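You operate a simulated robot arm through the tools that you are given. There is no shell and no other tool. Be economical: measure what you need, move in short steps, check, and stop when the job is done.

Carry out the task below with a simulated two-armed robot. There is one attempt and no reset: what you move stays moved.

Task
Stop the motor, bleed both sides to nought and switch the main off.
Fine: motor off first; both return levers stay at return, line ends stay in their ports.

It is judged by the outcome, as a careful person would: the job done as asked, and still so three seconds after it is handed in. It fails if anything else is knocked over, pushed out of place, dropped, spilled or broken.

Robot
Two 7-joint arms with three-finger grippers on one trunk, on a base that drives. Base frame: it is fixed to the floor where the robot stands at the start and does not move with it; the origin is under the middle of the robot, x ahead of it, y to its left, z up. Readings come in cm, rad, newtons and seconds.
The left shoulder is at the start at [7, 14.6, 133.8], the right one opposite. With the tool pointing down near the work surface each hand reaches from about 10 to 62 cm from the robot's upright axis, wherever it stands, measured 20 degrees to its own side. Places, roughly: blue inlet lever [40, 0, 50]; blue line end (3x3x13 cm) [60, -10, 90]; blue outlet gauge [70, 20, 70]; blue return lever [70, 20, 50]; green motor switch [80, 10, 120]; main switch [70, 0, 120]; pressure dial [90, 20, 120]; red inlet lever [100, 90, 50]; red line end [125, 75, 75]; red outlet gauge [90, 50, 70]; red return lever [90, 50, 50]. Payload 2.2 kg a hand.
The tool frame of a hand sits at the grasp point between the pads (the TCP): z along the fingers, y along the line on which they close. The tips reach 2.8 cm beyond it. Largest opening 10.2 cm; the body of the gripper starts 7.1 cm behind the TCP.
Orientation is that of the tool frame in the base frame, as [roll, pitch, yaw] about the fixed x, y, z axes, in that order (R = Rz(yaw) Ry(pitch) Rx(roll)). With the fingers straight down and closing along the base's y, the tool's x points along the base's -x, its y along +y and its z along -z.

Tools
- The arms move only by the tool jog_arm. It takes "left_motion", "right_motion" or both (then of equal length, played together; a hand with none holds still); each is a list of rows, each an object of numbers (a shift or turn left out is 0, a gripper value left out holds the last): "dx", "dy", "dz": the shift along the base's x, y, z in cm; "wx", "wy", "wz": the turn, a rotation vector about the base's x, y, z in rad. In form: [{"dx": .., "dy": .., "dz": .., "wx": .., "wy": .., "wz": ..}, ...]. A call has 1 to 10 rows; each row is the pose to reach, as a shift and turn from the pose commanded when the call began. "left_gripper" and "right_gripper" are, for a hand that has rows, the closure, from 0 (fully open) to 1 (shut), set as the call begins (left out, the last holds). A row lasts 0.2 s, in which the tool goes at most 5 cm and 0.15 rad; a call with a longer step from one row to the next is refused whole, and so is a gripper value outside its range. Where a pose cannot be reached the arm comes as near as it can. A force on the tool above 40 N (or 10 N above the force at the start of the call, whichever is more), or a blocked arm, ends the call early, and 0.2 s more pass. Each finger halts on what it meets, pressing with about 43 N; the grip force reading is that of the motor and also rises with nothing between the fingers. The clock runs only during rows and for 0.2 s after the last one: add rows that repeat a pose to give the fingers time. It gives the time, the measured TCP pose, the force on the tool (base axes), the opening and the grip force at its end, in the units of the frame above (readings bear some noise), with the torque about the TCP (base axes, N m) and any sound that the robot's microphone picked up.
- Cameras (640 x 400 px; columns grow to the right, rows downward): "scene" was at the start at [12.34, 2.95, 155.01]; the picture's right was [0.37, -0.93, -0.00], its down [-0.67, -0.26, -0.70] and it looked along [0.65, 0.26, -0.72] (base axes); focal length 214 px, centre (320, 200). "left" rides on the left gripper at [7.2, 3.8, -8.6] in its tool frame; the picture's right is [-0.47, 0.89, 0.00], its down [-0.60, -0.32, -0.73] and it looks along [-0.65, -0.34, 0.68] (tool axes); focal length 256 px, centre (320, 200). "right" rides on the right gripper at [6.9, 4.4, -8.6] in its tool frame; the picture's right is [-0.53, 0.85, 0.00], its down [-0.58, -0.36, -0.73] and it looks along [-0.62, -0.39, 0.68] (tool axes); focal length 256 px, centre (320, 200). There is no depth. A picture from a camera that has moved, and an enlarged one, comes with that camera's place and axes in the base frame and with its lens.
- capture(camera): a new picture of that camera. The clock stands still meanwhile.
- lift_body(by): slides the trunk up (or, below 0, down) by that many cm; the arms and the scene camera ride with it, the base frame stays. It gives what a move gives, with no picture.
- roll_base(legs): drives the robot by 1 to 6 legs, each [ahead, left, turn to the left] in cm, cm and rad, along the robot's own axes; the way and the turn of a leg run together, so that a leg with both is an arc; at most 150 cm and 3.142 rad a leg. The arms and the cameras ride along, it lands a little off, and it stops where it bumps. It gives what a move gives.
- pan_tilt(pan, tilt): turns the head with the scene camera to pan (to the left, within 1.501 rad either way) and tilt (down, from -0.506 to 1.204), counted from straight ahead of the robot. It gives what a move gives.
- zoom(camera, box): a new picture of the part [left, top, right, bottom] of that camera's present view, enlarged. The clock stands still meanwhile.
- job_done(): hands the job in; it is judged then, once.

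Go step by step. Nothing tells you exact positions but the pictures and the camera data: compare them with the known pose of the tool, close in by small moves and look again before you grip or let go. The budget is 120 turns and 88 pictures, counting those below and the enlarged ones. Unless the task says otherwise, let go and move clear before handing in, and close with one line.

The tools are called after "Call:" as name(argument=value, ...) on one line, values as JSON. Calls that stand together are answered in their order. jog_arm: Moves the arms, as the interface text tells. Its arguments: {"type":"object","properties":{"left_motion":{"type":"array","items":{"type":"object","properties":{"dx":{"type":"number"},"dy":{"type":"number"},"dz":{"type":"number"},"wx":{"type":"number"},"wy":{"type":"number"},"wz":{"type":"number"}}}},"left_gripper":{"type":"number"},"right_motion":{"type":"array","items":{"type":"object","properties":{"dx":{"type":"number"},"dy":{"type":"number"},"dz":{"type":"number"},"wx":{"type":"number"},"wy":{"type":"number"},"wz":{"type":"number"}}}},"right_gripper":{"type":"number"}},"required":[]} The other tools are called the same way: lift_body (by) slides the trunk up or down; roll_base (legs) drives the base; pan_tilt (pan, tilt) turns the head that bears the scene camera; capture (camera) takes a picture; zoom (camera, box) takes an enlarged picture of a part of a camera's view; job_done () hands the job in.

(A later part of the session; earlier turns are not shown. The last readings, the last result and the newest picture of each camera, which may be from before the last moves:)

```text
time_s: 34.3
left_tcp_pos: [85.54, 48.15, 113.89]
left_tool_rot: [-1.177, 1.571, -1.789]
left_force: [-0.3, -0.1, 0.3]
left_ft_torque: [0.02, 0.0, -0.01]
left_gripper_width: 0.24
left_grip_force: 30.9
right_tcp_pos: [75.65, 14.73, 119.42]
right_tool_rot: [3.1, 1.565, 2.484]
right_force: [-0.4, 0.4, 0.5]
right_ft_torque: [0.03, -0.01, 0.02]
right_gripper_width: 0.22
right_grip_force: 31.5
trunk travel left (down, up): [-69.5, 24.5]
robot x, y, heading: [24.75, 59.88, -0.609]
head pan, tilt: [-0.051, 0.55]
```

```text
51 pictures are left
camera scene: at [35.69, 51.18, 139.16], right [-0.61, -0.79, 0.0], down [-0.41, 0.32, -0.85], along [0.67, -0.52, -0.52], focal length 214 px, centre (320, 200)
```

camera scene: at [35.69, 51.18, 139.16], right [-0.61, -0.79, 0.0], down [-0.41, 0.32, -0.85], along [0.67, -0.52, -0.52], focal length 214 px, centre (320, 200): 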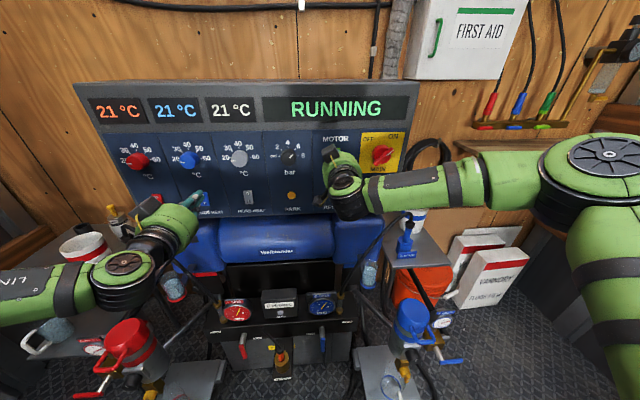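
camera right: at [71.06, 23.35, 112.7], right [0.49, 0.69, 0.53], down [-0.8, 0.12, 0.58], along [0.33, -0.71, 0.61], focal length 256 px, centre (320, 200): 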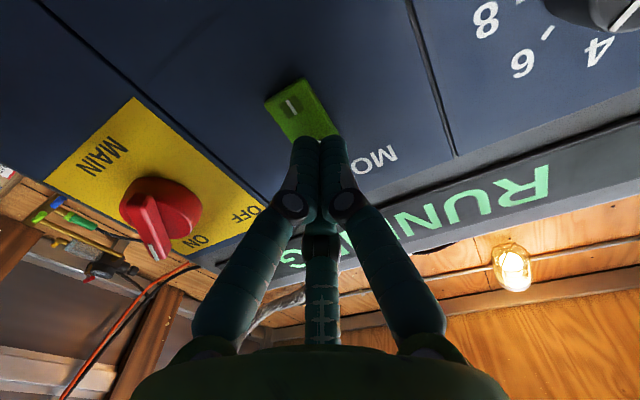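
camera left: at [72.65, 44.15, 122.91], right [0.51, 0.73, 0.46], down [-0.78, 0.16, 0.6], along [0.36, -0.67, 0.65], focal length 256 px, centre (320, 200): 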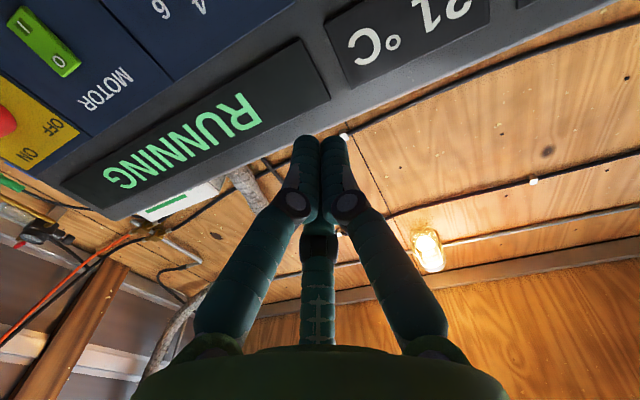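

No contact force yet, so I'll keep pressing slowly.

Call:
jog_arm(right_motion=[{"dx": 0.25, "dy": -0.17}, {"dx": 0.5, "dy": -0.35}, {"dx": 0.74, "dy": -0.52}, {"dx": 0.98, "dy": -0.69}, {"dx": 1.23, "dy": -0.86}, {"dx": 1.48, "dy": -1.03}])

Call:
zoom(camera="scene", box=[240, 80, 420, 200])

```text
time_s: 35.7
left_tcp_pos: [84.95, 48.36, 114.32]
left_tool_rot: [-0.117, 1.564, -0.732]
left_force: [0.6, -0.4, 0.1]
left_ft_torque: [0.03, 0.0, -0.02]
left_gripper_width: 0.2
left_grip_force: 31.3
right_tcp_pos: [76.51, 14.24, 119.7]
right_tool_rot: [3.046, 1.562, 2.432]
right_force: [-23.9, 12.4, -8.5]
right_ft_torque: [0.31, 0.44, -0.09]
right_gripper_width: 0.6
right_grip_force: 31.5
trunk travel left (down, up): [-69.5, 24.5]
robot x, y, heading: [24.94, 59.33, -0.61]
head pan, tilt: [-0.051, 0.55]
```

```text
3.33 times, centred on (330, 140) of scene
camera zoom: at [35.02, 51.47, 139.22], right [-0.61, -0.79, 0.0], down [-0.41, 0.32, -0.86], along [0.68, -0.53, -0.52], focal length 715 px, centre (287, 400)
```

zoom: 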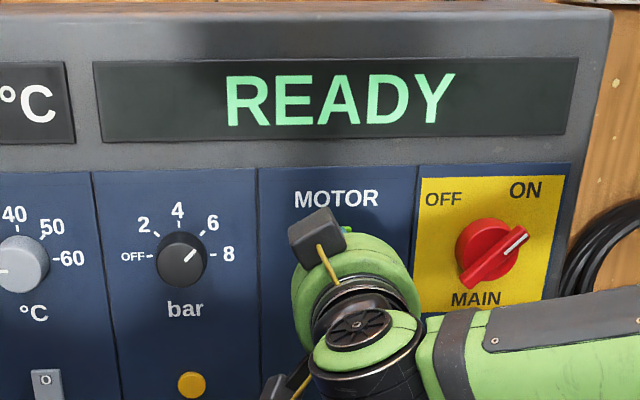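

The display now reads READY, so the motor is off. I'll back away and look at the gauges and levers.

Call:
jog_arm(right_motion=[{"dx": -2, "dy": 1.4}, {"dx": -4, "dy": 2.8}, {"dx": -6.5, "dy": 4.6}, {"dx": -6.5, "dy": 4.6}])

Call:
zoom(camera="scene", box=[205, 280, 365, 390])

Call:
zoom(camera="right", box=[200, 0, 440, 150])

```text
time_s: 36.7
left_tcp_pos: [85.62, 48.15, 114.04]
left_tool_rot: [-1.283, 1.57, -1.894]
left_force: [-0.5, 0.0, 0.6]
left_ft_torque: [-0.01, 0.0, 0.02]
left_gripper_width: 0.2
left_grip_force: 31.5
right_tcp_pos: [70.58, 18.51, 119.48]
right_tool_rot: [2.979, 1.566, 2.36]
right_force: [0.2, -0.5, 0.3]
right_ft_torque: [0.03, 0.01, -0.01]
right_gripper_width: 0.21
right_grip_force: 31.9
trunk travel left (down, up): [-69.5, 24.5]
robot x, y, heading: [24.62, 59.65, -0.611]
head pan, tilt: [-0.051, 0.55]
```

```text
3.64 times, centred on (285, 335) of scene
camera zoom: at [35.71, 51.16, 139.15], right [-0.61, -0.79, 0.0], down [-0.41, 0.32, -0.85], along [0.67, -0.52, -0.52], focal length 780 px, centre (447, -291)
```

zoom: 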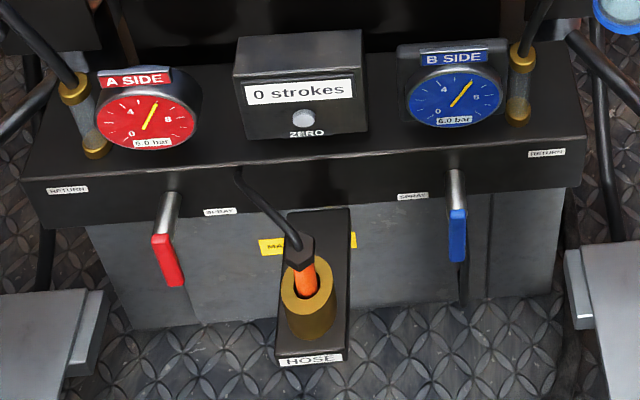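

```text
2.67 times, centred on (320, 75) of right
camera zoom: at [66.08, 26.95, 112.75], right [0.49, 0.69, 0.54], down [-0.81, 0.12, 0.58], along [0.33, -0.72, 0.61], focal length 683 px, centre (320, 533)
```

zoom: 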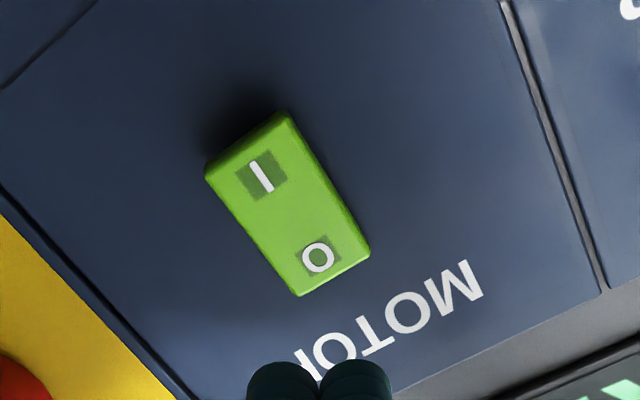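

The motor is off (O pressed) and the gauges still hold 6.0 bar. I need to read the labels around the return levers closely.

Call:
zoom(camera="scene", box=[310, 310, 370, 350])

Call:
zoom(camera="scene", box=[210, 320, 290, 370])

Call:
zoom(camera="scene", box=[370, 290, 470, 390])

```text
10.00 times, centred on (340, 330) of scene
camera zoom: at [35.71, 51.16, 139.15], right [-0.61, -0.79, 0.0], down [-0.41, 0.32, -0.85], along [0.67, -0.52, -0.52], focal length 2145 px, centre (120, -1100)
```

zoom: 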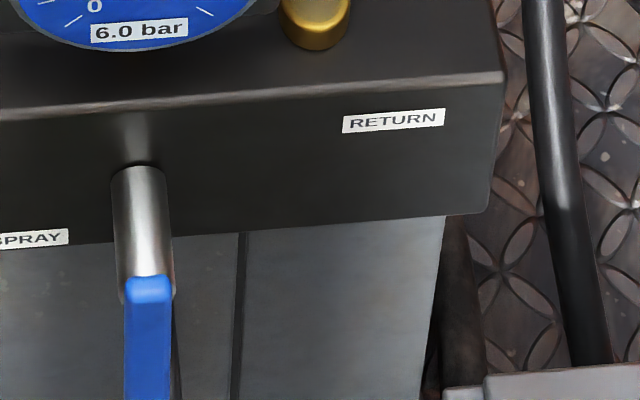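

```text
8.00 times, centred on (250, 345) of scene
camera zoom: at [35.71, 51.16, 139.15], right [-0.61, -0.79, 0.0], down [-0.41, 0.32, -0.85], along [0.67, -0.52, -0.52], focal length 1716 px, centre (880, -960)
```

zoom: 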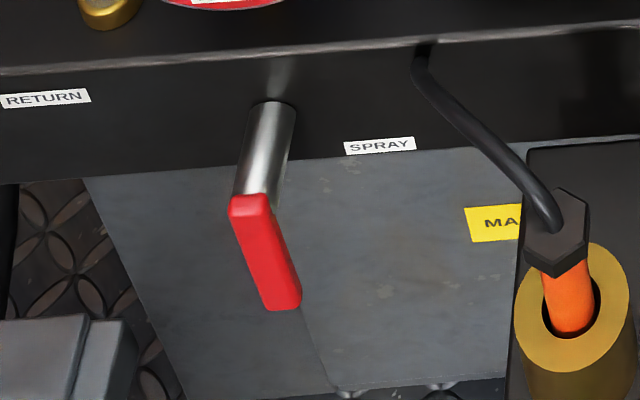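

```text
4.00 times, centred on (420, 340) of scene
camera zoom: at [35.71, 51.16, 139.15], right [-0.61, -0.79, 0.0], down [-0.41, 0.32, -0.85], along [0.67, -0.52, -0.52], focal length 858 px, centre (-80, -360)
```

zoom: 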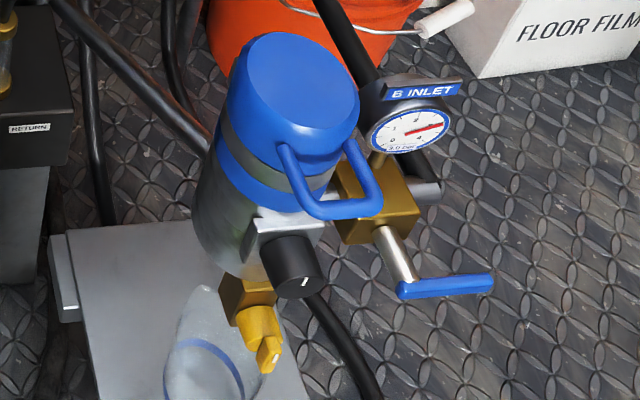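

The levers hang at SPRAY, and RETURN is outward at pivot height (blue to the viewer's right, red to the left). Their pivots are near (70.6, 22.6, 52) and (87.7, 48.3, 52). I'll draw both hands back, pitch them 45° down, then lower the trunk.

Call:
jog_arm(right_motion=[{"dx": -2.5, "dy": 1.2}, {"dx": -5, "dy": 2.2, "dz": -2, "wx": 0.07, "wy": 0.1}, {"dx": -7.5, "dy": 3.2, "dz": -5, "wx": 0.14, "wy": 0.2}, {"dx": -10, "dy": 4.2, "dz": -8, "wx": 0.21, "wy": 0.3}, {"dx": -12.4, "dy": 5.1, "dz": -11, "wx": 0.28, "wy": 0.4}, {"dx": -12.4, "dy": 5.1, "dz": -15, "wx": 0.35, "wy": 0.5}, {"dx": -12.4, "dy": 5.1, "dz": -19, "wx": 0.42, "wy": 0.6}, {"dx": -12.4, "dy": 5.1, "dz": -23, "wx": 0.46, "wy": 0.655}, {"dx": -12.4, "dy": 5.1, "dz": -25, "wx": 0.46, "wy": 0.655}], left_motion=[{"dx": -2, "dy": 1.4}, {"dx": -4, "dy": 2.8, "dz": -1, "wx": 0.07, "wy": 0.1}, {"dx": -6, "dy": 4.2, "dz": -3, "wx": 0.14, "wy": 0.2}, {"dx": -8.6, "dy": 6, "dz": -5, "wx": 0.21, "wy": 0.3}, {"dx": -8.6, "dy": 6, "dz": -8, "wx": 0.28, "wy": 0.4}, {"dx": -8.6, "dy": 6, "dz": -11, "wx": 0.35, "wy": 0.5}, {"dx": -8.6, "dy": 6, "dz": -14, "wx": 0.42, "wy": 0.6}, {"dx": -8.6, "dy": 6, "dz": -17, "wx": 0.46, "wy": 0.655}, {"dx": -8.6, "dy": 6, "dz": -19, "wx": 0.46, "wy": 0.655}])

Call:
pan_tilt(pan=-0.05, tilt=0.85)

Call:
capture(camera="scene")

```text
time_s: 38.7
left_tcp_pos: [76.86, 54.1, 94.75]
left_tool_rot: [-3.139, 0.769, 2.533]
left_force: [1.2, -0.8, 0.3]
left_ft_torque: [0.01, 0.01, -0.02]
left_gripper_width: 0.22
left_grip_force: 31.8
left hand out of reach, approached as far as the arm can: row 3, 4, 5, 6
right_tcp_pos: [58.19, 23.19, 94.34]
right_tool_rot: [-3.137, 0.765, 2.529]
right_force: [-0.2, 0.4, 0.0]
right_ft_torque: [0.01, 0.01, -0.01]
right_gripper_width: 0.21
right_grip_force: 30.9
trunk travel left (down, up): [-69.5, 24.5]
robot x, y, heading: [24.76, 59.71, -0.612]
head pan, tilt: [-0.051, 0.55]
```

```text
time_s: 39.5
left_tcp_pos: [76.86, 54.12, 94.82]
left_tool_rot: [-3.14, 0.772, 2.533]
left_force: [0.5, -0.9, -0.1]
left_ft_torque: [0.04, -0.01, 0.01]
left_gripper_width: 0.23
left_grip_force: 31.4
right_tcp_pos: [58.15, 23.3, 94.35]
right_tool_rot: [-3.139, 0.765, 2.529]
right_force: [0.0, -0.3, 0.0]
right_ft_torque: [-0.01, 0.0, 0.01]
right_gripper_width: 0.21
right_grip_force: 31.5
trunk travel left (down, up): [-69.5, 24.5]
robot x, y, heading: [24.92, 59.55, -0.614]
head pan, tilt: [-0.051, 0.85]
```

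```text
44 pictures are left
camera scene: at [34.75, 51.9, 136.63], right [-0.61, -0.79, 0.0], down [-0.59, 0.46, -0.66], along [0.52, -0.41, -0.75], focal length 214 px, centre (320, 200)
```

scene: 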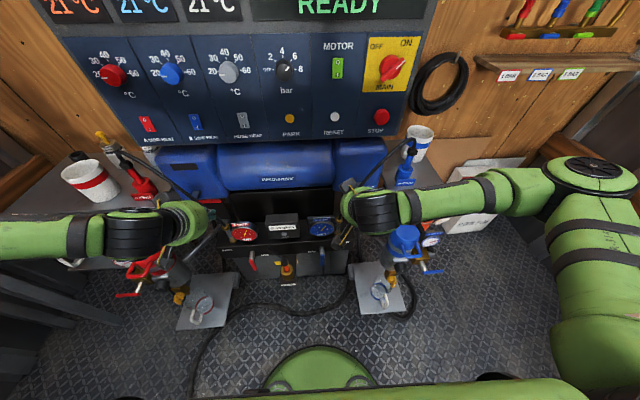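

The blue pump lid stands at about z 71 under my right forearm, so I won't lower the trunk far. I'll test how low the right hand can reach at this pitch from here.

Call:
jog_arm(right_motion=[{"dz": -4}, {"dz": -8}, {"dz": -12}, {"dz": -16}, {"dz": -20}, {"dz": -24}, {"dz": -28}, {"dz": -32}, {"dz": -32}], left_motion=[{"dz": -4}, {"dz": -8}, {"dz": -12}, {"dz": -16}, {"dz": -20}, {"dz": -24}, {"dz": -24}, {"dz": -24}, {"dz": -24}])

Call:
capture(camera="scene")

```text
time_s: 41.5
left_tcp_pos: [78.57, 56.55, 81.5]
left_tool_rot: [-3.14, 0.771, 2.528]
left_force: [0.4, -0.9, 0.2]
left_ft_torque: [-0.01, -0.05, 0.0]
left_gripper_width: 0.22
left_grip_force: 31.3
left hand out of reach, approached as far as the arm can: row 4, 5, 6, 7, 8, 9
right_tcp_pos: [60.96, 24.9, 63.55]
right_tool_rot: [-3.118, 0.749, 2.528]
right_force: [0.1, -0.5, -0.1]
right_ft_torque: [0.0, -0.02, 0.01]
right_gripper_width: 0.22
right_grip_force: 31.5
right hand out of reach, approached as far as the arm can: row 6, 7, 8, 9
trunk travel left (down, up): [-69.5, 24.5]
robot x, y, heading: [24.34, 59.54, -0.612]
head pan, tilt: [-0.051, 0.85]
```

```text
43 pictures are left
camera scene: at [34.71, 51.87, 136.62], right [-0.61, -0.79, 0.0], down [-0.59, 0.46, -0.66], along [0.52, -0.41, -0.75], focal length 214 px, centre (320, 200)
```

scene: 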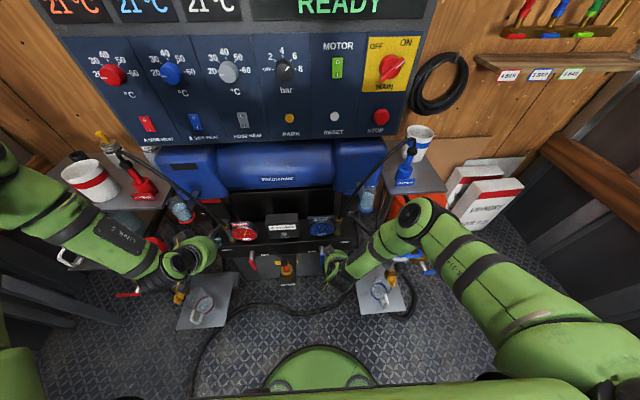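

The right arm's elbow sits directly over the blue pump, so lowering there is risky. Crossing over is better: the left arm takes the blue lever with the body turned right, then the right arm takes the red lever with the body turned left, so elbows stay over open floor. I'll raise and tuck the hands first.

Call:
jog_arm(right_motion=[{"dz": 4}, {"dz": 8.5}, {"dx": -1, "dz": 13}, {"dx": -3, "dy": -0.5, "dz": 17}, {"dx": -5.5, "dy": -1, "dz": 21}, {"dx": -8.5, "dy": -2, "dz": 24}, {"dx": -11.5, "dy": -3, "dz": 27}, {"dx": -14.5, "dy": -4, "dz": 30}, {"dx": -17.5, "dy": -5, "dz": 33}, {"dx": -20.5, "dy": -6.4, "dz": 36}], left_motion=[{"dz": 2}, {"dz": 4}, {"dz": 6}, {"dz": 8}, {"dz": 10}, {"dz": 12}, {"dz": 14}, {"dz": 14}, {"dz": 14}, {"dz": 14}])

Call:
roll_base(legs=[[0, 0, -0.4]])

Call:
pan_tilt(pan=0.35, tilt=0.85)

Call:
capture(camera="scene")

```text
time_s: 43.7
left_tcp_pos: [78.6, 56.16, 95.88]
left_tool_rot: [3.141, 0.774, 2.53]
left_force: [-0.3, -0.4, 0.5]
left_ft_torque: [-0.01, -0.01, 0.03]
left_gripper_width: 0.2
left_grip_force: 31.5
right_tcp_pos: [46.37, 12.56, 99.27]
right_tool_rot: [3.14, 0.763, 2.525]
right_force: [0.0, 0.1, -1.1]
right_ft_torque: [-0.01, -0.06, 0.04]
right_gripper_width: 0.19
right_grip_force: 32.1
right hand out of reach, approached as far as the arm can: row 7, 8, 9, 10
trunk travel left (down, up): [-69.5, 24.5]
robot x, y, heading: [24.62, 59.31, -0.612]
head pan, tilt: [-0.051, 0.85]
```

```text
time_s: 45.3
left_tcp_pos: [73.11, 35.19, 95.78]
left_tool_rot: [-3.14, 0.773, 2.124]
left_force: [-0.6, -0.4, -0.7]
left_ft_torque: [0.02, 0.02, 0.0]
left_gripper_width: 0.23
left_grip_force: 31.5
right_tcp_pos: [26.31, 7.63, 99.22]
right_tool_rot: [-3.139, 0.763, 2.124]
right_force: [-0.5, -0.2, -0.6]
right_ft_torque: [0.03, 0.0, -0.01]
right_gripper_width: 0.24
right_grip_force: 31.8
trunk travel left (down, up): [-69.5, 24.5]
robot x, y, heading: [24.72, 59.53, -1.015]
head pan, tilt: [-0.051, 0.85]
```

```text
time_s: 46.1
left_tcp_pos: [73.01, 34.95, 95.6]
left_tool_rot: [-3.14, 0.77, 2.123]
left_force: [-0.4, -0.3, 0.4]
left_ft_torque: [0.01, 0.01, -0.03]
left_gripper_width: 0.22
left_grip_force: 31.2
right_tcp_pos: [26.27, 7.69, 99.17]
right_tool_rot: [-3.14, 0.765, 2.121]
right_force: [-0.3, -0.5, 0.7]
right_ft_torque: [0.0, 0.03, -0.01]
right_gripper_width: 0.22
right_grip_force: 31.5
trunk travel left (down, up): [-69.5, 24.5]
robot x, y, heading: [24.53, 59.6, -1.018]
head pan, tilt: [0.351, 0.85]
```

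```text
42 pictures are left
camera scene: at [33.26, 50.47, 136.62], right [-0.62, -0.79, 0.0], down [-0.59, 0.47, -0.66], along [0.52, -0.41, -0.75], focal length 214 px, centre (320, 200)
```

scene: 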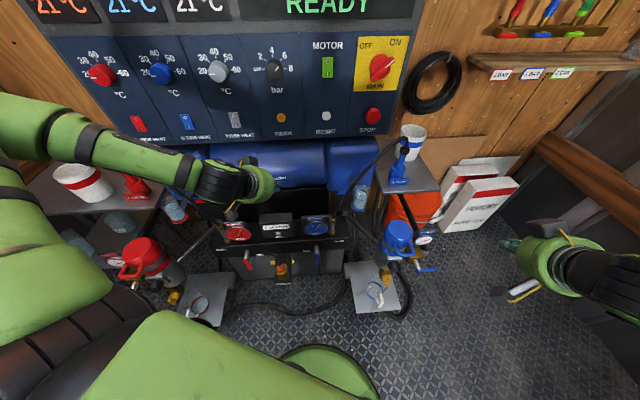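

The base turned cleanly and everything stands. I'll bring the left hand back from the panel and down, in front of the blue lever, square to the block.

Call:
jog_arm(left_motion=[{"dx": -3, "dy": 2, "wz": 0.08}, {"dx": -6, "dy": 3, "dz": -1, "wz": 0.16}, {"dx": -9, "dy": 2, "dz": -3, "wz": 0.24}, {"dx": -10.5, "dy": 0, "dz": -6, "wz": 0.32}, {"dx": -11, "dy": -2, "dz": -10, "wz": 0.4}, {"dx": -11, "dy": -4, "dz": -14, "wz": 0.4}, {"dx": -11, "dy": -5, "dz": -18, "wz": 0.4}, {"dx": -11, "dy": -6, "dz": -22, "wz": 0.4}, {"dx": -11, "dy": -6.5, "dz": -26, "wz": 0.4}, {"dx": -11, "dy": -6.5, "dz": -26, "wz": 0.4}])

Call:
capture(camera="left")

Call:
zoom(camera="scene", box=[200, 170, 400, 295])

```text
time_s: 48.3
left_tcp_pos: [71.02, 35.23, 85.35]
left_tool_rot: [-3.139, 0.768, 2.524]
left_force: [0.6, -0.6, 0.2]
left_ft_torque: [0.03, 0.0, 0.02]
left_gripper_width: 0.19
left_grip_force: 30.9
left hand out of reach, approached as far as the arm can: row 1, 2, 3, 4, 5, 6, 7, 8, 9, 10
right_tcp_pos: [26.19, 7.75, 99.16]
right_tool_rot: [-3.138, 0.765, 2.123]
right_force: [-0.6, -0.3, -0.6]
right_ft_torque: [0.0, 0.01, 0.01]
right_gripper_width: 0.2
right_grip_force: 31.6
trunk travel left (down, up): [-69.5, 24.5]
robot x, y, heading: [24.73, 59.39, -1.018]
head pan, tilt: [0.351, 0.85]
```

```text
41 pictures are left
camera left: at [64.09, 44.67, 86.53], right [0.79, 0.53, 0.32], down [-0.24, -0.21, 0.95], along [0.57, -0.82, -0.04], focal length 256 px, centre (320, 200)
```

left: 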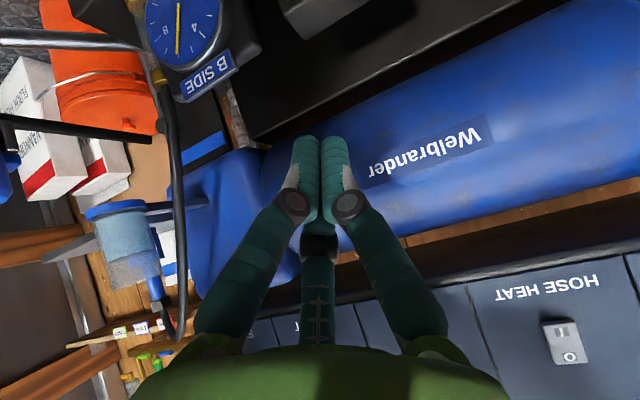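

```text
3.20 times, centred on (300, 232) of scene
camera zoom: at [33.28, 50.5, 136.62], right [-0.62, -0.79, 0.0], down [-0.59, 0.46, -0.66], along [0.52, -0.41, -0.75], focal length 686 px, centre (384, 96)
```

zoom: 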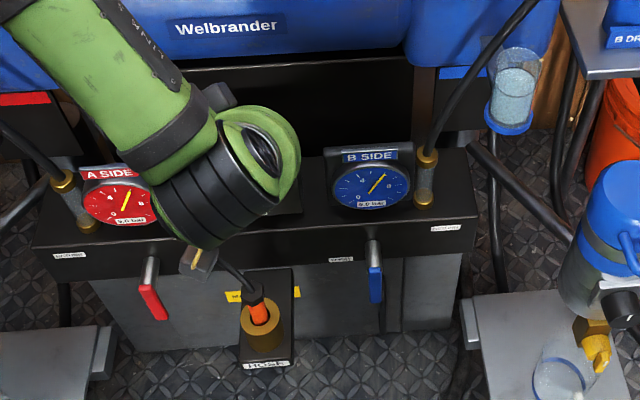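

The left wrist is against a limit at this pitch. I'll move back from the console with the tool turned nearly straight down, and see where the arm moves freely.

Call:
jog_arm(left_motion=[{"dx": -1, "dy": 0.7, "wx": 0.08, "wy": 0.115}, {"dx": -2, "dy": 1.4, "wx": 0.16, "wy": 0.23}, {"dx": -3, "dy": 1, "wx": 0.24, "wy": 0.34}, {"dx": -5, "dy": 0, "wx": 0.32, "wy": 0.45}, {"dx": -7, "dy": -1, "wx": 0.4, "wy": 0.565}, {"dx": -9, "dy": -2, "wx": 0.44, "wy": 0.62}, {"dx": -9, "dy": -4, "dz": -3, "wx": 0.44, "wy": 0.62}, {"dx": -9, "dy": -6, "dz": -6, "wx": 0.44, "wy": 0.62}, {"dx": -9, "dy": -7, "dz": -10, "wx": 0.44, "wy": 0.62}, {"dx": -9, "dy": -7, "dz": -10, "wx": 0.44, "wy": 0.62}])

```text
time_s: 50.5
left_tcp_pos: [64.37, 33.37, 82.91]
left_tool_rot: [-3.141, 0.012, 2.523]
left_force: [0.3, -0.3, 0.5]
left_ft_torque: [0.01, 0.01, 0.06]
left_gripper_width: 0.2
left_grip_force: 31.2
left hand out of reach, approached as far as the arm can: row 7, 8, 9, 10
right_tcp_pos: [26.19, 7.74, 99.2]
right_tool_rot: [-3.14, 0.764, 2.121]
right_force: [0.7, 0.6, 0.2]
right_ft_torque: [-0.01, -0.03, -0.01]
right_gripper_width: 0.2
right_grip_force: 31.5
trunk travel left (down, up): [-69.5, 24.5]
robot x, y, heading: [24.63, 59.12, -1.015]
head pan, tilt: [0.351, 0.85]
```

The trouble may be the wrist yaw I added. I'll test by undoing it and lowering a little in the open space in front of the block.

Call:
jog_arm(left_motion=[{"dx": -1, "wz": -0.1}, {"dx": -1, "wz": -0.2}, {"dx": -1, "wz": -0.3}, {"dx": -1, "wz": -0.4}, {"dx": -1, "wz": -0.4, "dz": -3}, {"dx": -1, "wz": -0.4, "dz": -6}, {"dx": -1, "wz": -0.4, "dz": -10}, {"dx": -1, "wz": -0.4, "dz": -14}, {"dx": -1, "wz": -0.4, "dz": -14}])

Call:
capture(camera="scene")

```text
time_s: 52.5
left_tcp_pos: [65.87, 38.24, 78.79]
left_tool_rot: [-3.14, 0.01, 2.123]
left_force: [-0.1, 0.1, -1.5]
left_ft_torque: [0.01, -0.01, 0.02]
left_gripper_width: 0.2
left_grip_force: 32.1
left hand out of reach, approached as far as the arm can: row 1, 5, 6, 7, 8, 9
right_tcp_pos: [26.35, 7.75, 99.1]
right_tool_rot: [-3.14, 0.765, 2.121]
right_force: [-0.4, 0.0, -0.6]
right_ft_torque: [-0.03, 0.02, 0.01]
right_gripper_width: 0.22
right_grip_force: 31.2
trunk travel left (down, up): [-69.5, 24.5]
robot x, y, heading: [24.82, 59.87, -1.018]
head pan, tilt: [0.351, 0.85]
```

```text
39 pictures are left
camera scene: at [33.25, 50.46, 136.62], right [-0.62, -0.79, 0.0], down [-0.59, 0.47, -0.66], along [0.52, -0.41, -0.75], focal length 214 px, centre (320, 200)
```

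scene: 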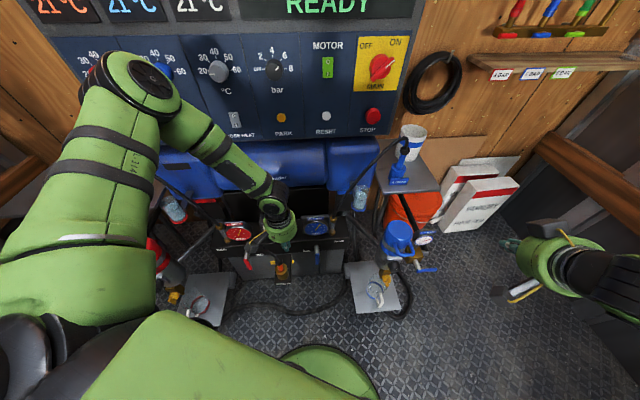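

The left arm has folded with its elbow near the panel, so I'll return it to its roomy starting pose. I'll use the right arm for the blue lever with the shoulder kept high, so its elbow clears the pump.

Call:
jog_arm(left_motion=[{"dx": 0, "dy": 1, "dz": 4}, {"dx": 1, "dy": 2, "dz": 8}, {"dx": 2, "dy": 3.5, "dz": 12}, {"dx": 3, "dy": 5, "dz": 16}, {"dx": 4, "dy": 6.5, "dz": 20}, {"dx": 5, "dy": 8, "dz": 24}, {"dx": 6, "dy": 9, "dz": 28}, {"dx": 7, "dy": 9.5, "dz": 32}, {"dx": 8, "dy": 10, "dz": 36}, {"dx": 8, "dy": 10, "dz": 36}])

Call:
capture(camera="scene")

```text
time_s: 54.7
left_tcp_pos: [73.43, 48.01, 114.98]
left_tool_rot: [-3.141, 0.009, 2.124]
left_force: [-1.0, -0.2, 0.5]
left_ft_torque: [-0.01, 0.01, 0.0]
left_gripper_width: 0.22
left_grip_force: 31.5
right_tcp_pos: [26.17, 7.77, 99.14]
right_tool_rot: [-3.139, 0.763, 2.123]
right_force: [0.2, 0.1, -0.2]
right_ft_torque: [0.03, 0.03, 0.05]
right_gripper_width: 0.2
right_grip_force: 31.9
trunk travel left (down, up): [-69.5, 24.5]
robot x, y, heading: [24.9, 59.47, -1.018]
head pan, tilt: [0.351, 0.85]
```

```text
38 pictures are left
camera scene: at [33.3, 50.47, 136.61], right [-0.62, -0.79, 0.0], down [-0.59, 0.47, -0.66], along [0.52, -0.41, -0.75], focal length 214 px, centre (320, 200)
```

scene: 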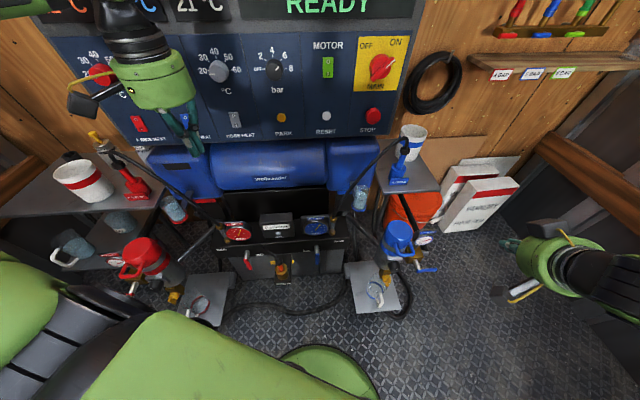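

Now I'll turn back to about -0.65, shift left a little for elbow room, and raise the trunk slightly.

Call:
roll_base(legs=[[0, 0, 0.37], [0, 6, 0]])

Call:
lift_body(by=4)

Call:
pan_tilt(pan=-0.05, tilt=0.9)

```text
time_s: 56.8
left_tcp_pos: [77.68, 70.8, 114.95]
left_tool_rot: [3.138, 0.009, 2.493]
left_force: [0.3, -0.9, 0.3]
left_ft_torque: [0.03, -0.02, 0.0]
left_gripper_width: 0.21
left_grip_force: 31.2
right_tcp_pos: [48.23, 16.27, 99.04]
right_tool_rot: [3.138, 0.762, 2.486]
right_force: [-0.8, -0.6, 0.6]
right_ft_torque: [0.0, -0.02, -0.01]
right_gripper_width: 0.21
right_grip_force: 31.3
trunk travel left (down, up): [-69.5, 24.5]
robot x, y, heading: [28.35, 63.95, -0.647]
head pan, tilt: [0.351, 0.85]
```

```text
time_s: 57.7
left_tcp_pos: [77.85, 71.08, 118.81]
left_tool_rot: [-3.14, 0.013, 2.493]
left_force: [-0.1, 0.3, 0.2]
left_ft_torque: [-0.01, -0.03, 0.02]
left_gripper_width: 0.2
left_grip_force: 31.5
right_tcp_pos: [48.43, 16.61, 103.06]
right_tool_rot: [-3.14, 0.763, 2.488]
right_force: [-0.4, -0.2, 0.8]
right_ft_torque: [0.03, 0.0, -0.01]
right_gripper_width: 0.2
right_grip_force: 31.5
trunk travel left (down, up): [-73.5, 20.5]
robot x, y, heading: [28.18, 64.39, -0.647]
head pan, tilt: [0.351, 0.85]
```

```text
time_s: 58.5
left_tcp_pos: [77.93, 71.11, 118.92]
left_tool_rot: [-3.141, 0.012, 2.492]
left_force: [-0.4, -1.0, -0.2]
left_ft_torque: [-0.01, -0.01, 0.0]
left_gripper_width: 0.21
left_grip_force: 30.8
right_tcp_pos: [48.41, 16.56, 103.07]
right_tool_rot: [-3.14, 0.762, 2.489]
right_force: [-1.0, -0.1, -0.7]
right_ft_torque: [0.0, 0.01, 0.01]
right_gripper_width: 0.2
right_grip_force: 31.0
trunk travel left (down, up): [-73.5, 20.5]
robot x, y, heading: [28.09, 64.45, -0.644]
head pan, tilt: [-0.051, 0.901]
```

Next the right hand goes forward over the open spot in front of the blue lever, then down to about z 66.

Call:
jog_arm(right_motion=[{"dx": 2.5, "dy": 2.7, "dz": -1}, {"dx": 5, "dy": 5.4, "dz": -3}, {"dx": 7.5, "dy": 8, "dz": -5}, {"dx": 10, "dy": 10.7, "dz": -8}, {"dx": 12, "dy": 12.5, "dz": -12}, {"dx": 13, "dy": 13.5, "dz": -16.5}, {"dx": 13, "dy": 13.5, "dz": -21.4}, {"dx": 13, "dy": 13.5, "dz": -26.3}, {"dx": 13, "dy": 13.5, "dz": -31.2}, {"dx": 13, "dy": 13.5, "dz": -36}])

Call:
capture(camera="scene")

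Call:
capture(camera="right")

```text
time_s: 60.7
left_tcp_pos: [77.87, 71.12, 118.76]
left_tool_rot: [-3.14, 0.011, 2.494]
left_force: [-0.8, 0.6, 0.4]
left_ft_torque: [-0.03, -0.02, -0.01]
left_gripper_width: 0.2
left_grip_force: 31.2
right_tcp_pos: [62.75, 30.67, 67.95]
right_tool_rot: [-3.13, 0.756, 2.488]
right_force: [0.5, 0.4, 0.5]
right_ft_torque: [0.04, -0.01, -0.02]
right_gripper_width: 0.2
right_grip_force: 31.9
right hand out of reach, approached as far as the arm can: row 10
trunk travel left (down, up): [-73.5, 20.5]
robot x, y, heading: [28.4, 64.3, -0.65]
head pan, tilt: [-0.051, 0.901]
```

```text
37 pictures are left
camera scene: at [37.92, 56.43, 140.23], right [-0.64, -0.76, 0.0], down [-0.6, 0.51, -0.62], along [0.47, -0.4, -0.78], focal length 214 px, centre (320, 200)
```

scene: 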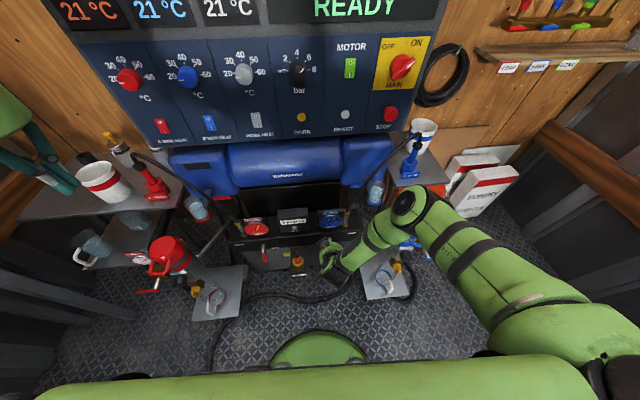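

```text
36 pictures are left
camera right: at [56.82, 40.88, 69.53], right [0.83, 0.43, 0.36], down [-0.28, -0.23, 0.93], along [0.48, -0.87, -0.07], focal length 256 px, centre (320, 200)
```

right: 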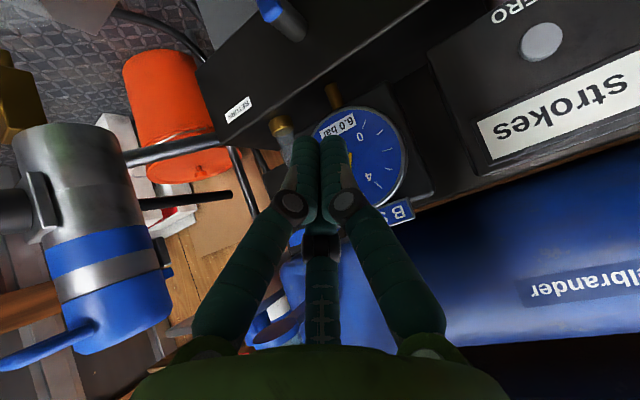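

I place the blue handle hanging from about (68.6, 24.2, 50.5) down to z 40. I'll lower the hand to handle height, slightly inward and in front of it, and recheck the elbow clearance to the pump.

Call:
jog_arm(right_motion=[{"dx": 1, "dy": 0.2, "dz": -3}, {"dx": 2, "dy": 0.2, "dz": -6.5}, {"dx": 3, "dy": 0, "dz": -10}, {"dx": 3.5, "dy": -0.4, "dz": -13}, {"dx": 3.5, "dy": -0.4, "dz": -16}, {"dx": 3.5, "dy": -0.4, "dz": -16}])

Call:
capture(camera="scene")

Call:
capture(camera="right")

```text
time_s: 62.3
left_tcp_pos: [77.69, 71.1, 118.79]
left_tool_rot: [-3.141, 0.01, 2.493]
left_force: [0.9, 0.4, -0.1]
left_ft_torque: [0.0, -0.02, -0.02]
left_gripper_width: 0.2
left_grip_force: 31.7
right_tcp_pos: [66.83, 24.97, 58.9]
right_tool_rot: [-3.095, 0.836, 2.494]
right_force: [-0.1, -0.2, 0.2]
right_ft_torque: [0.01, 0.0, 0.0]
right_gripper_width: 0.22
right_grip_force: 31.0
right hand out of reach, approached as far as the arm can: row 1, 2, 3, 4, 5, 6
trunk travel left (down, up): [-73.5, 20.5]
robot x, y, heading: [28.28, 64.46, -0.649]
head pan, tilt: [-0.051, 0.901]
stopped in row 6 (right hand): the arm was blocked; the commanded pose is now the measured one
```

```text
35 pictures are left
camera scene: at [37.87, 56.4, 140.23], right [-0.64, -0.76, 0.0], down [-0.6, 0.51, -0.62], along [0.48, -0.4, -0.78], focal length 214 px, centre (320, 200)
```

scene: 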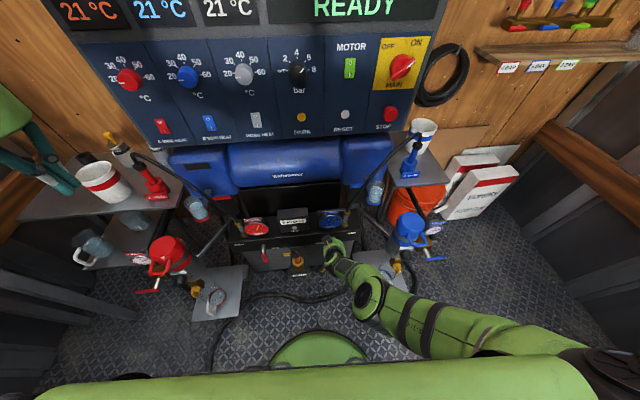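

```text
34 pictures are left
camera right: at [61.17, 35.29, 59.52], right [0.82, 0.44, 0.37], down [-0.33, -0.16, 0.93], along [0.47, -0.88, 0.01], focal length 256 px, centre (320, 200)
```

right: 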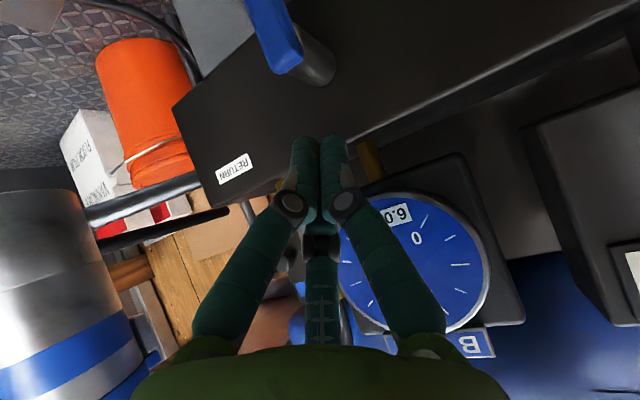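

The arm flipped to an elbow-in posture that clears the pump well, and nothing is touched. I'll back off slightly and go down to handle height from the inner side.

Call:
jog_arm(right_motion=[{"dx": -1, "dy": 1.5, "dz": -0.5}, {"dx": -2, "dy": 3.5, "dz": -2}, {"dx": -2.5, "dy": 5, "dz": -5}, {"dx": -2.5, "dy": 5.2, "dz": -8.5}, {"dx": -2, "dy": 5.2, "dz": -12}, {"dx": -1.5, "dy": 5, "dz": -15}, {"dx": -1.5, "dy": 5, "dz": -15}])

Call:
capture(camera="right")

```text
time_s: 64.1
left_tcp_pos: [77.81, 70.98, 118.93]
left_tool_rot: [3.141, 0.012, 2.493]
left_force: [0.5, 0.3, 0.0]
left_ft_torque: [0.02, 0.03, -0.03]
left_gripper_width: 0.19
left_grip_force: 31.6
right_tcp_pos: [65.9, 23.35, 59.42]
right_tool_rot: [-3.006, 0.879, 2.512]
right_force: [-0.2, 0.8, -0.5]
right_ft_torque: [0.01, 0.03, 0.02]
right_gripper_width: 0.22
right_grip_force: 31.9
right hand out of reach, approached as far as the arm can: row 2, 3, 4, 5, 6, 7
trunk travel left (down, up): [-73.5, 20.5]
robot x, y, heading: [28.64, 64.64, -0.648]
head pan, tilt: [-0.051, 0.901]
stopped in row 7 (right hand): the arm was blocked; the commanded pose is now the measured one
```

```text
33 pictures are left
camera right: at [60.58, 33.9, 59.19], right [0.84, 0.43, 0.34], down [-0.34, -0.08, 0.94], along [0.43, -0.9, 0.08], focal length 256 px, centre (320, 200)
```

right: 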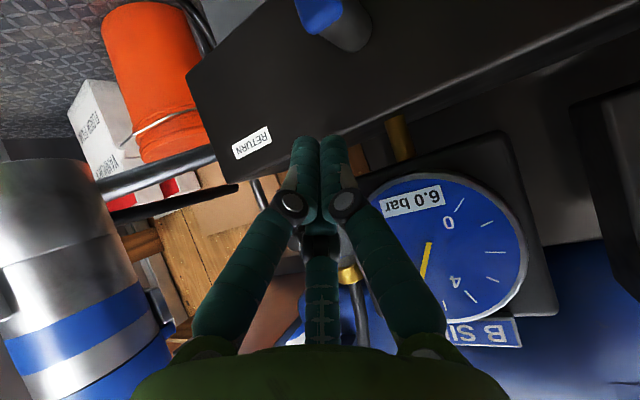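

The hand is too close to my body at this height and the elbow folds against its limit. Backing the base about 10 cm gives the arm more extension.

Call:
roll_base(legs=[[-10, 0, 0]])

Call:
jog_arm(right_motion=[{"dx": 1, "dy": 0, "dz": 0, "wx": 0.02, "wy": 0.04}, {"dx": 2, "dy": 0, "dz": -3, "wx": 0.04, "wy": 0.08}, {"dx": 3, "dy": 0, "dz": -6, "wx": 0.04, "wy": 0.08}, {"dx": 4, "dy": 0, "dz": -9, "wx": 0.04, "wy": 0.08}, {"dx": 5, "dy": 0, "dz": -12, "wx": 0.04, "wy": 0.08}, {"dx": 6, "dy": 0, "dz": -15, "wx": 0.04, "wy": 0.08}, {"dx": 6, "dy": 0, "dz": -15, "wx": 0.04, "wy": 0.08}])

Call:
capture(camera="scene")

```text
time_s: 65.3
left_tcp_pos: [69.95, 77.09, 118.86]
left_tool_rot: [-3.14, 0.011, 2.493]
left_force: [-0.1, -0.2, -0.1]
left_ft_torque: [0.0, -0.01, -0.01]
left_gripper_width: 0.19
left_grip_force: 31.4
right_tcp_pos: [58.11, 29.43, 59.33]
right_tool_rot: [-3.01, 0.878, 2.512]
right_force: [1.1, -0.4, 0.1]
right_ft_torque: [0.04, -0.02, -0.01]
right_gripper_width: 0.22
right_grip_force: 31.2
trunk travel left (down, up): [-73.5, 20.5]
robot x, y, heading: [20.39, 70.44, -0.651]
head pan, tilt: [-0.051, 0.901]
```

```text
time_s: 66.9
left_tcp_pos: [69.92, 77.16, 118.75]
left_tool_rot: [-3.14, 0.011, 2.494]
left_force: [-0.2, -0.1, -0.2]
left_ft_torque: [0.01, 0.01, 0.0]
left_gripper_width: 0.24
left_grip_force: 31.2
right_tcp_pos: [57.22, 30.48, 57.85]
right_tool_rot: [-2.99, 0.792, 2.529]
right_force: [-0.2, -0.3, 0.1]
right_ft_torque: [0.0, 0.0, 0.01]
right_gripper_width: 0.22
right_grip_force: 31.2
right hand out of reach, approached as far as the arm can: row 1, 2, 3, 4, 5, 6, 7
trunk travel left (down, up): [-73.5, 20.5]
robot x, y, heading: [20.21, 70.33, -0.652]
head pan, tilt: [-0.051, 0.901]
```

```text
32 pictures are left
camera scene: at [30.02, 62.44, 140.23], right [-0.64, -0.77, 0.0], down [-0.6, 0.5, -0.62], along [0.48, -0.4, -0.78], focal length 214 px, centre (320, 200)
```

scene: 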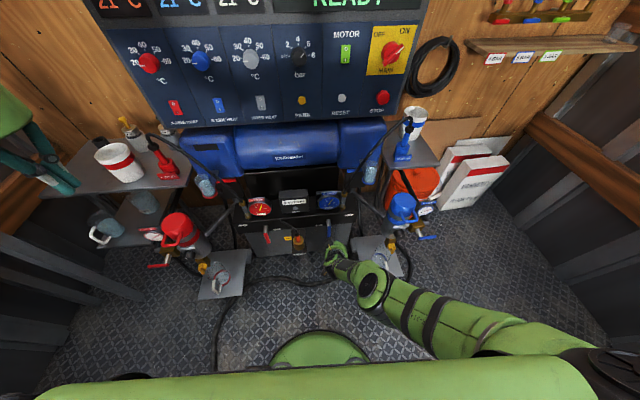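

Working out the geometry, each shoulder pivot sits about 48 cm out to the side, so the right arm is simply stretched to its limit here. I'll retract the hand, drive in closer and lower the trunk moderately.

Call:
jog_arm(right_motion=[{"dx": -2, "dy": 1.5, "dz": 3}, {"dx": -4, "dy": 3, "dz": 6}, {"dx": -6, "dy": 4.5, "dz": 9}, {"dx": -8, "dy": 6, "dz": 12}, {"dx": -10, "dy": 7.5, "dz": 15}, {"dx": -12, "dy": 9, "dz": 18}, {"dx": -14, "dy": 10.5, "dz": 21}, {"dx": -15, "dy": 11, "dz": 25}, {"dx": -15, "dy": 11, "dz": 28}])

Call:
roll_base(legs=[[15, 0, 0]])

Call:
capture(camera="scene")

```text
time_s: 68.9
left_tcp_pos: [69.95, 77.11, 118.79]
left_tool_rot: [-3.14, 0.011, 2.495]
left_force: [0.1, 0.8, 0.0]
left_ft_torque: [0.0, 0.0, 0.01]
left_gripper_width: 0.2
left_grip_force: 31.3
right_tcp_pos: [42.13, 40.75, 85.74]
right_tool_rot: [-2.989, 0.792, 2.529]
right_force: [0.3, -0.6, 0.6]
right_ft_torque: [0.03, -0.03, 0.01]
right_gripper_width: 0.21
right_grip_force: 31.3
right hand out of reach, approached as far as the arm can: row 1
trunk travel left (down, up): [-73.5, 20.5]
robot x, y, heading: [20.2, 70.03, -0.647]
head pan, tilt: [-0.051, 0.901]
```

```text
time_s: 70.3
left_tcp_pos: [81.67, 68.17, 118.96]
left_tool_rot: [3.141, 0.014, 2.492]
left_force: [-1.0, 0.1, 0.1]
left_ft_torque: [0.0, 0.0, 0.03]
left_gripper_width: 0.19
left_grip_force: 31.2
right_tcp_pos: [53.89, 31.91, 85.68]
right_tool_rot: [-2.987, 0.791, 2.527]
right_force: [0.6, -0.4, 0.5]
right_ft_torque: [0.0, -0.03, 0.0]
right_gripper_width: 0.19
right_grip_force: 31.9
trunk travel left (down, up): [-73.5, 20.5]
robot x, y, heading: [32.46, 61.12, -0.647]
head pan, tilt: [-0.051, 0.901]
```

```text
31 pictures are left
camera scene: at [41.71, 53.55, 140.26], right [-0.64, -0.77, 0.0], down [-0.6, 0.5, -0.62], along [0.48, -0.4, -0.78], focal length 214 px, centre (320, 200)
```

scene: 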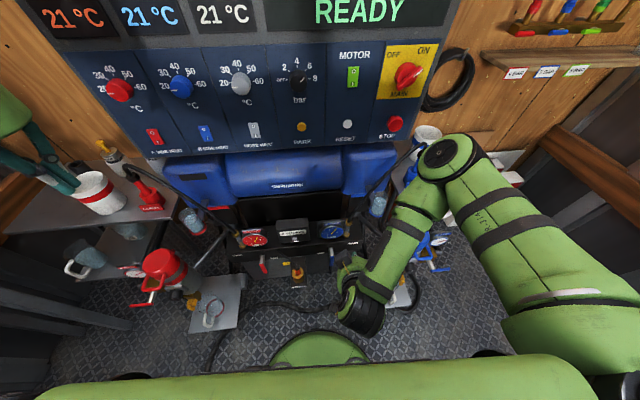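

The elbow sits high over the pump with good clearance. I'll lower the trunk 22 cm and then extend the hand down and forward.

Call:
lift_body(by=-22)

Call:
jog_arm(right_motion=[{"dx": 1.5, "dy": 0, "dz": -2}, {"dx": 3, "dy": 0, "dz": -4}, {"dx": 5, "dy": 0, "dz": -7}, {"dx": 7, "dy": -0.5, "dz": -10}, {"dx": 9, "dy": -1, "dz": -13}, {"dx": 10.5, "dy": -1.5, "dz": -16}, {"dx": 11.5, "dy": -2, "dz": -19}, {"dx": 11.5, "dy": -2, "dz": -19}])

Call:
capture(camera="scene")

Call:
capture(camera="right")

```text
time_s: 72.6
left_tcp_pos: [81.91, 68.09, 96.83]
left_tool_rot: [3.141, 0.013, 2.494]
left_force: [0.4, 1.1, 0.7]
left_ft_torque: [-0.01, 0.0, 0.01]
left_gripper_width: 0.23
left_grip_force: 31.5
right_tcp_pos: [53.93, 31.74, 63.65]
right_tool_rot: [-2.987, 0.789, 2.527]
right_force: [0.1, -1.1, 0.2]
right_ft_torque: [-0.05, 0.04, 0.03]
right_gripper_width: 0.23
right_grip_force: 31.8
trunk travel left (down, up): [-51.5, 42.5]
robot x, y, heading: [32.24, 61.35, -0.65]
head pan, tilt: [-0.051, 0.901]
```

```text
time_s: 74.4
left_tcp_pos: [81.91, 68.11, 96.85]
left_tool_rot: [-3.141, 0.01, 2.493]
left_force: [0.0, 0.1, -1.3]
left_ft_torque: [-0.01, 0.03, 0.02]
left_gripper_width: 0.2
left_grip_force: 31.3
right_tcp_pos: [65.5, 29.76, 44.74]
right_tool_rot: [-2.99, 0.788, 2.53]
right_force: [0.3, 0.2, 0.9]
right_ft_torque: [0.01, 0.0, 0.01]
right_gripper_width: 0.2
right_grip_force: 31.5
trunk travel left (down, up): [-51.5, 42.5]
robot x, y, heading: [32.49, 61.25, -0.648]
head pan, tilt: [-0.051, 0.901]
```

```text
30 pictures are left
camera scene: at [41.9, 53.41, 118.23], right [-0.64, -0.77, 0.0], down [-0.6, 0.5, -0.62], along [0.48, -0.4, -0.78], focal length 214 px, centre (320, 200)
```

scene: 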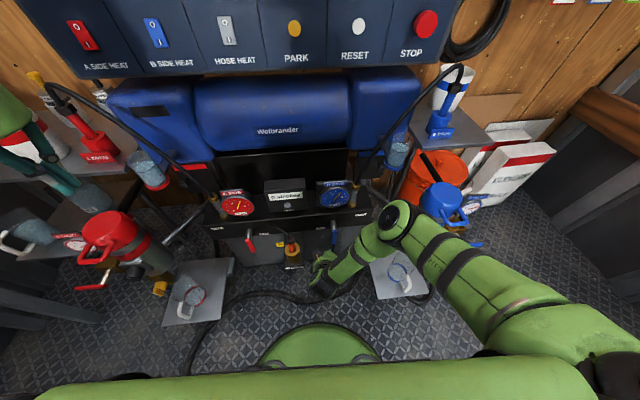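

```text
29 pictures are left
camera right: at [60.22, 40.29, 45.43], right [0.86, 0.41, 0.29], down [-0.26, -0.12, 0.96], along [0.43, -0.9, 0.01], focal length 256 px, centre (320, 200)
```

right: 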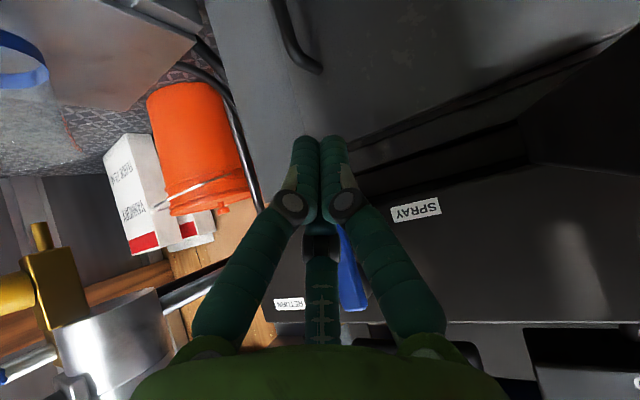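

The hand reached the spot exactly, about 2.5 cm inward of the blue handle and 4 cm in front of it. I'll advance so the finger sits beside the handle.

Call:
jog_arm(right_motion=[{"dx": 1, "dy": -0.7, "dz": 0.2}, {"dx": 2, "dy": -1.4, "dz": 0.4}, {"dx": 3, "dy": -2.1, "dz": 0.6}, {"dx": 4, "dy": -2.86, "dz": 0.7}, {"dx": 4, "dy": -2.86, "dz": 0.7}])

Call:
capture(camera="right")

Call:
zoom(camera="scene", box=[260, 170, 400, 300])

```text
time_s: 75.6
left_tcp_pos: [81.78, 68.09, 96.89]
left_tool_rot: [3.14, 0.011, 2.493]
left_force: [0.3, -0.4, -0.2]
left_ft_torque: [0.03, 0.0, 0.01]
left_gripper_width: 0.23
left_grip_force: 31.6
right_tcp_pos: [69.36, 27.0, 45.32]
right_tool_rot: [-2.988, 0.79, 2.526]
right_force: [-0.1, 0.0, -0.7]
right_ft_torque: [-0.02, -0.01, 0.02]
right_gripper_width: 0.22
right_grip_force: 31.1
trunk travel left (down, up): [-51.5, 42.5]
robot x, y, heading: [32.58, 61.25, -0.651]
head pan, tilt: [-0.051, 0.901]
```

```text
28 pictures are left
camera right: at [64.16, 37.58, 46.02], right [0.86, 0.41, 0.29], down [-0.26, -0.12, 0.96], along [0.43, -0.9, 0.01], focal length 256 px, centre (320, 200)
```

right: 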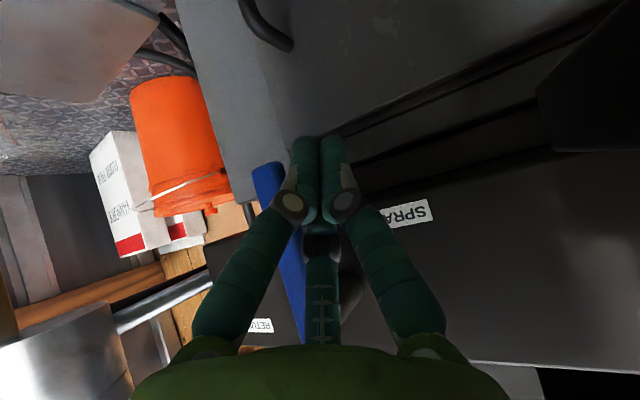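

```text
3.08 times, centred on (330, 235) of scene
camera zoom: at [41.91, 53.41, 118.23], right [-0.64, -0.77, 0.0], down [-0.6, 0.5, -0.62], along [0.48, -0.4, -0.78], focal length 660 px, centre (289, 92)
```

zoom: 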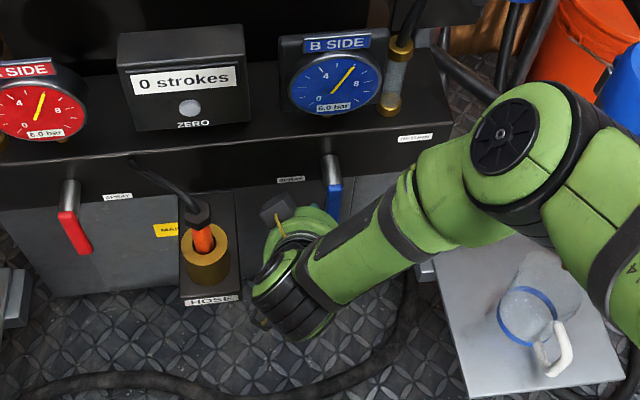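

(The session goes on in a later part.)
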